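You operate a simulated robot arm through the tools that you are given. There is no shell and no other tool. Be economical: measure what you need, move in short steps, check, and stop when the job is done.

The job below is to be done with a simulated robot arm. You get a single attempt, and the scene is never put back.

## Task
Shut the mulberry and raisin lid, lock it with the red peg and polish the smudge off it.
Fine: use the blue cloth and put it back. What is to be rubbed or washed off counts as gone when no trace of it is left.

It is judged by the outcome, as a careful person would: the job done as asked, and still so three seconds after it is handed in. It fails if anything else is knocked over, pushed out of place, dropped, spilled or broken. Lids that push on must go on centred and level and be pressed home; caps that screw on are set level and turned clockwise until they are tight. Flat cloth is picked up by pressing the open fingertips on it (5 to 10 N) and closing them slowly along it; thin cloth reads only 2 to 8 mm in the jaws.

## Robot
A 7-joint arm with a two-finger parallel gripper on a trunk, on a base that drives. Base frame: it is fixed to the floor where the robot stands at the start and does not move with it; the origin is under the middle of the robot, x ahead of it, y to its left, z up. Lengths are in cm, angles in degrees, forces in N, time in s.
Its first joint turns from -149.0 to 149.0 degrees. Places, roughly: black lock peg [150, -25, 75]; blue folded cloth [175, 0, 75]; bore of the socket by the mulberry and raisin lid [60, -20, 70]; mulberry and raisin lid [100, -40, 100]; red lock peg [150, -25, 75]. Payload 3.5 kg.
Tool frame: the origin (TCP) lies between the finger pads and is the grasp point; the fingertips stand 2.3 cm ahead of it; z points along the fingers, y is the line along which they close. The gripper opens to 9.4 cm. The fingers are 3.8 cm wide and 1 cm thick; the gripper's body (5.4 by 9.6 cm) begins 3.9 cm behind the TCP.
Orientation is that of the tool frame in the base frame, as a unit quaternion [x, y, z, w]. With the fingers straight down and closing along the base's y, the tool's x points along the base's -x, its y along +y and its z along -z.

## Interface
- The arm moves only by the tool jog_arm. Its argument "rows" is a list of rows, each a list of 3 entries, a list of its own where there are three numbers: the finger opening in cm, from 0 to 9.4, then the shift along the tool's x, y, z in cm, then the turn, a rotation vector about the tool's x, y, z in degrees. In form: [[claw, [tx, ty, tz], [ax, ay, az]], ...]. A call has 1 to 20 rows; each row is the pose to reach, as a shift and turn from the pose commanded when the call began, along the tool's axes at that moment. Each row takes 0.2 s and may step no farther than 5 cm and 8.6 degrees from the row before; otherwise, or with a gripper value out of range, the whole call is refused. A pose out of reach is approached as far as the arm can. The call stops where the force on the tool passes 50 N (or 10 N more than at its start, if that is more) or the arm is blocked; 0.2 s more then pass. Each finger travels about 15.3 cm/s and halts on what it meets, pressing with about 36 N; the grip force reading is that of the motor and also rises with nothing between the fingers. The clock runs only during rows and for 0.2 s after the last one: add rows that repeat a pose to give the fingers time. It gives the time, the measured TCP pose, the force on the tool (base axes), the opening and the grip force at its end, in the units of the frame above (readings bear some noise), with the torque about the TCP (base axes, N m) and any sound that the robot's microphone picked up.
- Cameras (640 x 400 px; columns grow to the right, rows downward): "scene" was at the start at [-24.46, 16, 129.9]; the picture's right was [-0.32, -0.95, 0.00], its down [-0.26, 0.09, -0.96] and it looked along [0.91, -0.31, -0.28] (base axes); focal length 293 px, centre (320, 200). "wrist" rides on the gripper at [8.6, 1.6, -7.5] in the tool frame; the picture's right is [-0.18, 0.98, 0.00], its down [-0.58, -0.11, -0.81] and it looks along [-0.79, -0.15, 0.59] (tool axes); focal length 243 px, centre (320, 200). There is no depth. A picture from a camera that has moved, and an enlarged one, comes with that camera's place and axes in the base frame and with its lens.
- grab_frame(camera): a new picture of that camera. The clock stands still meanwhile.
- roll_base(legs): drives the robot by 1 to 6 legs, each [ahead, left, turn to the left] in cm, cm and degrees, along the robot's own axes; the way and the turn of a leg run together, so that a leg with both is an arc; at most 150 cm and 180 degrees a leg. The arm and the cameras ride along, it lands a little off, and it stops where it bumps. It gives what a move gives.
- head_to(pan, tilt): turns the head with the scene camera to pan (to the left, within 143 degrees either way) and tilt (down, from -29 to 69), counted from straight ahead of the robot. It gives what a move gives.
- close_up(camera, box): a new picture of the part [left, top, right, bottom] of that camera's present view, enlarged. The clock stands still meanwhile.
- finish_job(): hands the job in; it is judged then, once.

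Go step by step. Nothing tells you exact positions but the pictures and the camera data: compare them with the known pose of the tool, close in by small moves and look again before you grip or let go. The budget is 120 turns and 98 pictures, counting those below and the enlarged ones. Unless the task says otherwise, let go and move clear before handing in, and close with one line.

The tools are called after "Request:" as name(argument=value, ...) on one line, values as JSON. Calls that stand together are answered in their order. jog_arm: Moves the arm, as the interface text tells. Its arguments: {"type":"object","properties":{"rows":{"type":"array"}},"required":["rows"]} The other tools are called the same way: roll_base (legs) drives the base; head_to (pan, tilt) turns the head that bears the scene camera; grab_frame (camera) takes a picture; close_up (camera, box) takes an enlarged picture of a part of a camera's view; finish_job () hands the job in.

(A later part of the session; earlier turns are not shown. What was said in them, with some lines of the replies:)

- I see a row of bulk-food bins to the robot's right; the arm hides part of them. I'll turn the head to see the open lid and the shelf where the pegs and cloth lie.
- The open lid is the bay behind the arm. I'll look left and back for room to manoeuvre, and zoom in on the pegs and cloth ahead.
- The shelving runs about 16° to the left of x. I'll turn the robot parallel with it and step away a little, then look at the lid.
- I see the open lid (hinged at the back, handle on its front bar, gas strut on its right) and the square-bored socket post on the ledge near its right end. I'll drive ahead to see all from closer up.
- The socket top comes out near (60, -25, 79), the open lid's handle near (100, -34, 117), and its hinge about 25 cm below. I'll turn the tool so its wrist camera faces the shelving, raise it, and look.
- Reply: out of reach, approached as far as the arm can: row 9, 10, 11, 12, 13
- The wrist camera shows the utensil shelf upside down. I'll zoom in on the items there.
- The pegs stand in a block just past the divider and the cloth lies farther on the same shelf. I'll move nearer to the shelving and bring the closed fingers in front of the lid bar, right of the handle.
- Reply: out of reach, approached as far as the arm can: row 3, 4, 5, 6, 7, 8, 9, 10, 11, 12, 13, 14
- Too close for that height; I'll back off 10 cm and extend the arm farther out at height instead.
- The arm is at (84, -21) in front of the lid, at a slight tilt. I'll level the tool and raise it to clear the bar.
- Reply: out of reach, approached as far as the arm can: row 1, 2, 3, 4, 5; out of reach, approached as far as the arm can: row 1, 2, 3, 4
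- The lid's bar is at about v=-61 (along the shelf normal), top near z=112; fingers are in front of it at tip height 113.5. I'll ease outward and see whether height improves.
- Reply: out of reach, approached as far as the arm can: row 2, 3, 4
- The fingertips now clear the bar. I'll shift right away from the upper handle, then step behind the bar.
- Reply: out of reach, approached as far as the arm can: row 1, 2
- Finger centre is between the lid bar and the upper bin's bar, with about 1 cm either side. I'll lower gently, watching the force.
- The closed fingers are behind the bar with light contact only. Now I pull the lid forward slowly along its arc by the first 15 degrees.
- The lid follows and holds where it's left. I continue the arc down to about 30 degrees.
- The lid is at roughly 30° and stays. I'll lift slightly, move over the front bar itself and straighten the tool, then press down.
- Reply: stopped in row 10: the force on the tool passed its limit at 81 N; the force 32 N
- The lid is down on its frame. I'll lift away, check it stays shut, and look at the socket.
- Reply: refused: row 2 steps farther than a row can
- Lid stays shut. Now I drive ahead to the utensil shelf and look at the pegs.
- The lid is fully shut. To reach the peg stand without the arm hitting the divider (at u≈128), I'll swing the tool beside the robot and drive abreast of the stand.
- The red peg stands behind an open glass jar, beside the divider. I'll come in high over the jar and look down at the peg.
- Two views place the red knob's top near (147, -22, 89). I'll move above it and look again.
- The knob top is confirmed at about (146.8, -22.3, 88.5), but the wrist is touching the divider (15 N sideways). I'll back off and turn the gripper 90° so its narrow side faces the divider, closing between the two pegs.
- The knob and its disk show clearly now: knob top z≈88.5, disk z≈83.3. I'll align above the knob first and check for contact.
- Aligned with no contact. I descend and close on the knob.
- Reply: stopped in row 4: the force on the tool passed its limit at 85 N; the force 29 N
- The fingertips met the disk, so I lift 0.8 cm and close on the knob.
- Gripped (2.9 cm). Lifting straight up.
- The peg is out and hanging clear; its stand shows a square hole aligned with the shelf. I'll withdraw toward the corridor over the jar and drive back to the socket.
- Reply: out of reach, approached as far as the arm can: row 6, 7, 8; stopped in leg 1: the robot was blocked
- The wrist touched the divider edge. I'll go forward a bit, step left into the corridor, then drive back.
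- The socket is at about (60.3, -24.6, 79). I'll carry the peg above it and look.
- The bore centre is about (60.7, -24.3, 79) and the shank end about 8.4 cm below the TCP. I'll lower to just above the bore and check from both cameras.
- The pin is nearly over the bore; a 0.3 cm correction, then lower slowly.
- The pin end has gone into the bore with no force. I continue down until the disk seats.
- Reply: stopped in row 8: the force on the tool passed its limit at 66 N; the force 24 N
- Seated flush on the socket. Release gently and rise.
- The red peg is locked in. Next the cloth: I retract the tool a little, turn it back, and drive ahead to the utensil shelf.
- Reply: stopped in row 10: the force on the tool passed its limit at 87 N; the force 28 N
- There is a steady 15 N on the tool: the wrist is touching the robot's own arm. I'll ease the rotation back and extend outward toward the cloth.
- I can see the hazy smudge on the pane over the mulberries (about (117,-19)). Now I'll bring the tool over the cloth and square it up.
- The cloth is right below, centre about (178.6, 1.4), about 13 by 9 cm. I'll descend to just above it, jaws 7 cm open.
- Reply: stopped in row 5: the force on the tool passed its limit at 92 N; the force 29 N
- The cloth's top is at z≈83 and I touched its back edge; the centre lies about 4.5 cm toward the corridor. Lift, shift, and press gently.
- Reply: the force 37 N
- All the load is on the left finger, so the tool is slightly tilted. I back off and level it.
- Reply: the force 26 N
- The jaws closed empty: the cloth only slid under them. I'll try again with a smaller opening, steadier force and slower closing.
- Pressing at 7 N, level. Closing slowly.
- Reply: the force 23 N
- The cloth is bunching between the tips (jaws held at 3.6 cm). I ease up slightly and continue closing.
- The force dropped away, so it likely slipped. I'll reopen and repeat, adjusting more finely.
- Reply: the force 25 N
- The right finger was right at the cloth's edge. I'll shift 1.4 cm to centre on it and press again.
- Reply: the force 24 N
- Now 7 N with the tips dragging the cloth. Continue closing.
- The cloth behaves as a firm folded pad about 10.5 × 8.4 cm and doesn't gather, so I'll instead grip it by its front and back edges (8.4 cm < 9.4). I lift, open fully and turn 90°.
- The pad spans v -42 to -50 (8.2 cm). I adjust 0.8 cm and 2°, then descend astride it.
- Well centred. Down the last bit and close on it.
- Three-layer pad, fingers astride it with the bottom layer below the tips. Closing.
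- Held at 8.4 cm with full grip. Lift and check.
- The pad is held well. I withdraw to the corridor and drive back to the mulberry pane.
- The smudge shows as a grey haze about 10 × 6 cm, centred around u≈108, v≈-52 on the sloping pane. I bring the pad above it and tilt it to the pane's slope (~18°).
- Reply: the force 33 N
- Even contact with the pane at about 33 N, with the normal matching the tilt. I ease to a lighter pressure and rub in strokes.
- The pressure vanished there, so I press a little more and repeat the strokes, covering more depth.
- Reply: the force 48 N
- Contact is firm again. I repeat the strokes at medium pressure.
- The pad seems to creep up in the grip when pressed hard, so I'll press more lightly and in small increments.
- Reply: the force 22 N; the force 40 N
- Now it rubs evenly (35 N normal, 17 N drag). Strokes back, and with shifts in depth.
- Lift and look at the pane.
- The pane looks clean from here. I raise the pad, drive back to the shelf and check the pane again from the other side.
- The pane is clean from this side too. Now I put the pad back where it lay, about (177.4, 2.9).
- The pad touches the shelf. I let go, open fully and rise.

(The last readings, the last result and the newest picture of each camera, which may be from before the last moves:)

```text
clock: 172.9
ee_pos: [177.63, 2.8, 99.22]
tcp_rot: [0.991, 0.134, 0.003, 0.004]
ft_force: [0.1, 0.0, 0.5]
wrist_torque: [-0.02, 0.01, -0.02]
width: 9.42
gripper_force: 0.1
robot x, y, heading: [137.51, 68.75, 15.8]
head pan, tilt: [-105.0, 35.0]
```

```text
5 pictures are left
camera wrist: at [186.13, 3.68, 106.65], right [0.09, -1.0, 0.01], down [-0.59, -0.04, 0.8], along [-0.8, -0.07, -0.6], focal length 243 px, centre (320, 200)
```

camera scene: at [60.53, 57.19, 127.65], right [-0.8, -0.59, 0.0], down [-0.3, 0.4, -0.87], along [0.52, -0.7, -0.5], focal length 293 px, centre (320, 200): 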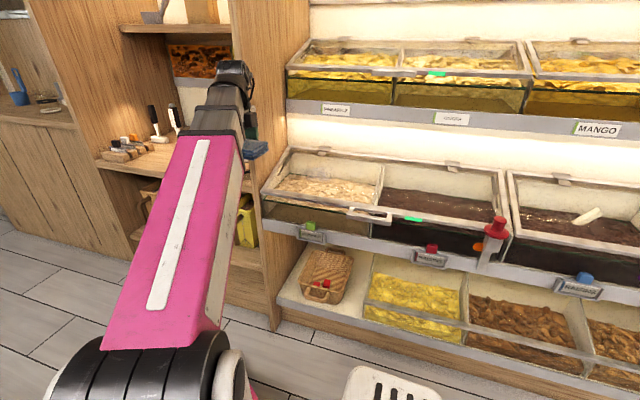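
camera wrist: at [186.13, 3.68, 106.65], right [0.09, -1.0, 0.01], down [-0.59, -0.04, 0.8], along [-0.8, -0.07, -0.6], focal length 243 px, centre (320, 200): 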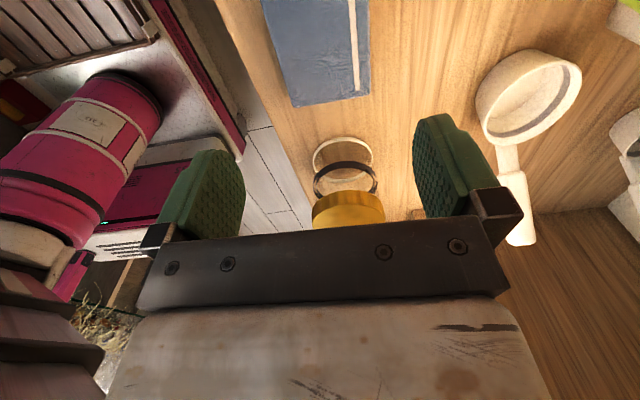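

The cloth lies back on the shelf. I withdraw the arm into the corridor and take a final look.

Request:
jog_arm(rows=[[9.4, [-1, -3, 0], [0, 0, 0]], [9.4, [-2, -6, 0], [0, 0, 0]], [9.4, [-3, -9, 0], [0, 0, 0]], [9.4, [-4, -12, 0], [0, 0, 0]], [9.4, [-5, -15, 0], [0, 0, 0]], [9.4, [-5, -17, 0], [0, 0, 0]], [9.4, [-5, -17, 0], [0, 0, 0]]])

Request:
grab_frame(camera="scene")

Request:
head_to(pan=-60, tilt=30)

Request:
grab_frame(camera="scene")

```text
clock: 174.5
ee_pos: [167.93, 17.95, 98.92]
tcp_rot: [0.991, 0.135, 0.003, 0.005]
ft_force: [-0.6, 0.8, 1.0]
wrist_torque: [0.01, 0.0, 0.04]
width: 9.38
gripper_force: 0.2
robot x, y, heading: [137.34, 68.59, 16.1]
head pan, tilt: [-105.0, 35.0]
```

```text
4 pictures are left
camera scene: at [100.23, 69.14, 126.87], right [-1.0, -0.01, 0.0], down [-0.01, 0.57, -0.82], along [0.01, -0.82, -0.57], focal length 293 px, centre (320, 200)
```

scene: 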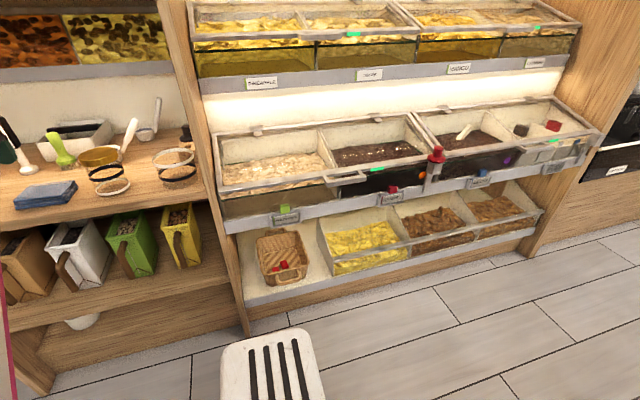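

```text
clock: 175.6
ee_pos: [168.06, 17.83, 98.89]
tcp_rot: [0.991, 0.135, 0.003, 0.004]
ft_force: [0.4, -0.2, 0.4]
wrist_torque: [-0.04, -0.01, 0.01]
width: 9.38
gripper_force: 0.0
robot x, y, heading: [137.17, 68.66, 15.8]
head pan, tilt: [-60.0, 30.0]
```

```text
3 pictures are left
camera scene: at [106.58, 71.63, 127.65], right [-0.7, -0.72, 0.0], down [-0.36, 0.35, -0.87], along [0.62, -0.6, -0.5], focal length 293 px, centre (320, 200)
```

scene: 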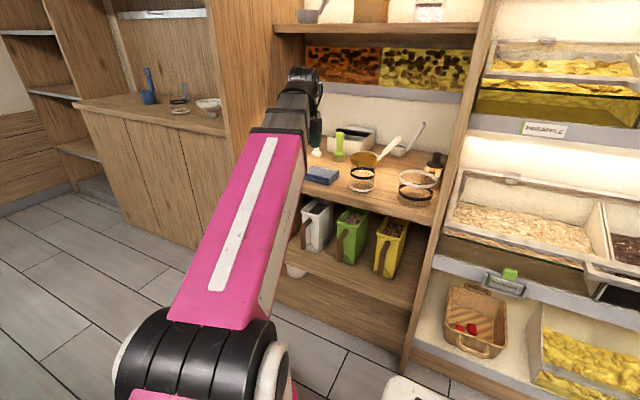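

Everything stands as it should; one last close look at the pane before handing in.

Request:
close_up(camera="scene", box=[430, 160, 610, 280])

```text
3.33 times, centred on (520, 220) of scene
camera zoom: at [106.58, 71.63, 127.65], right [-0.7, -0.72, 0.0], down [-0.36, 0.35, -0.87], along [0.62, -0.6, -0.5], focal length 976 px, centre (-347, 133)
```

zoom: 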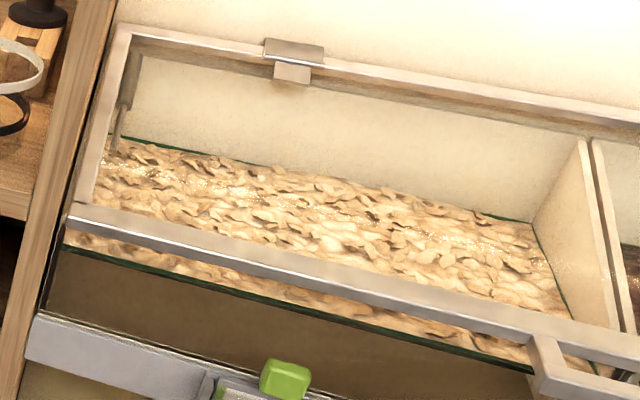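

The pane is clear, the lid is shut and pegged, and the cloth is back on its shelf, so I hand in.

Request:
finish_job()

```text
The job is handed in.
```

The mulberry and raisin lid is shut and locked with the red peg, no smudge shows on its pane from three views, and the blue cloth is back within about a centimetre or two of where it lay.
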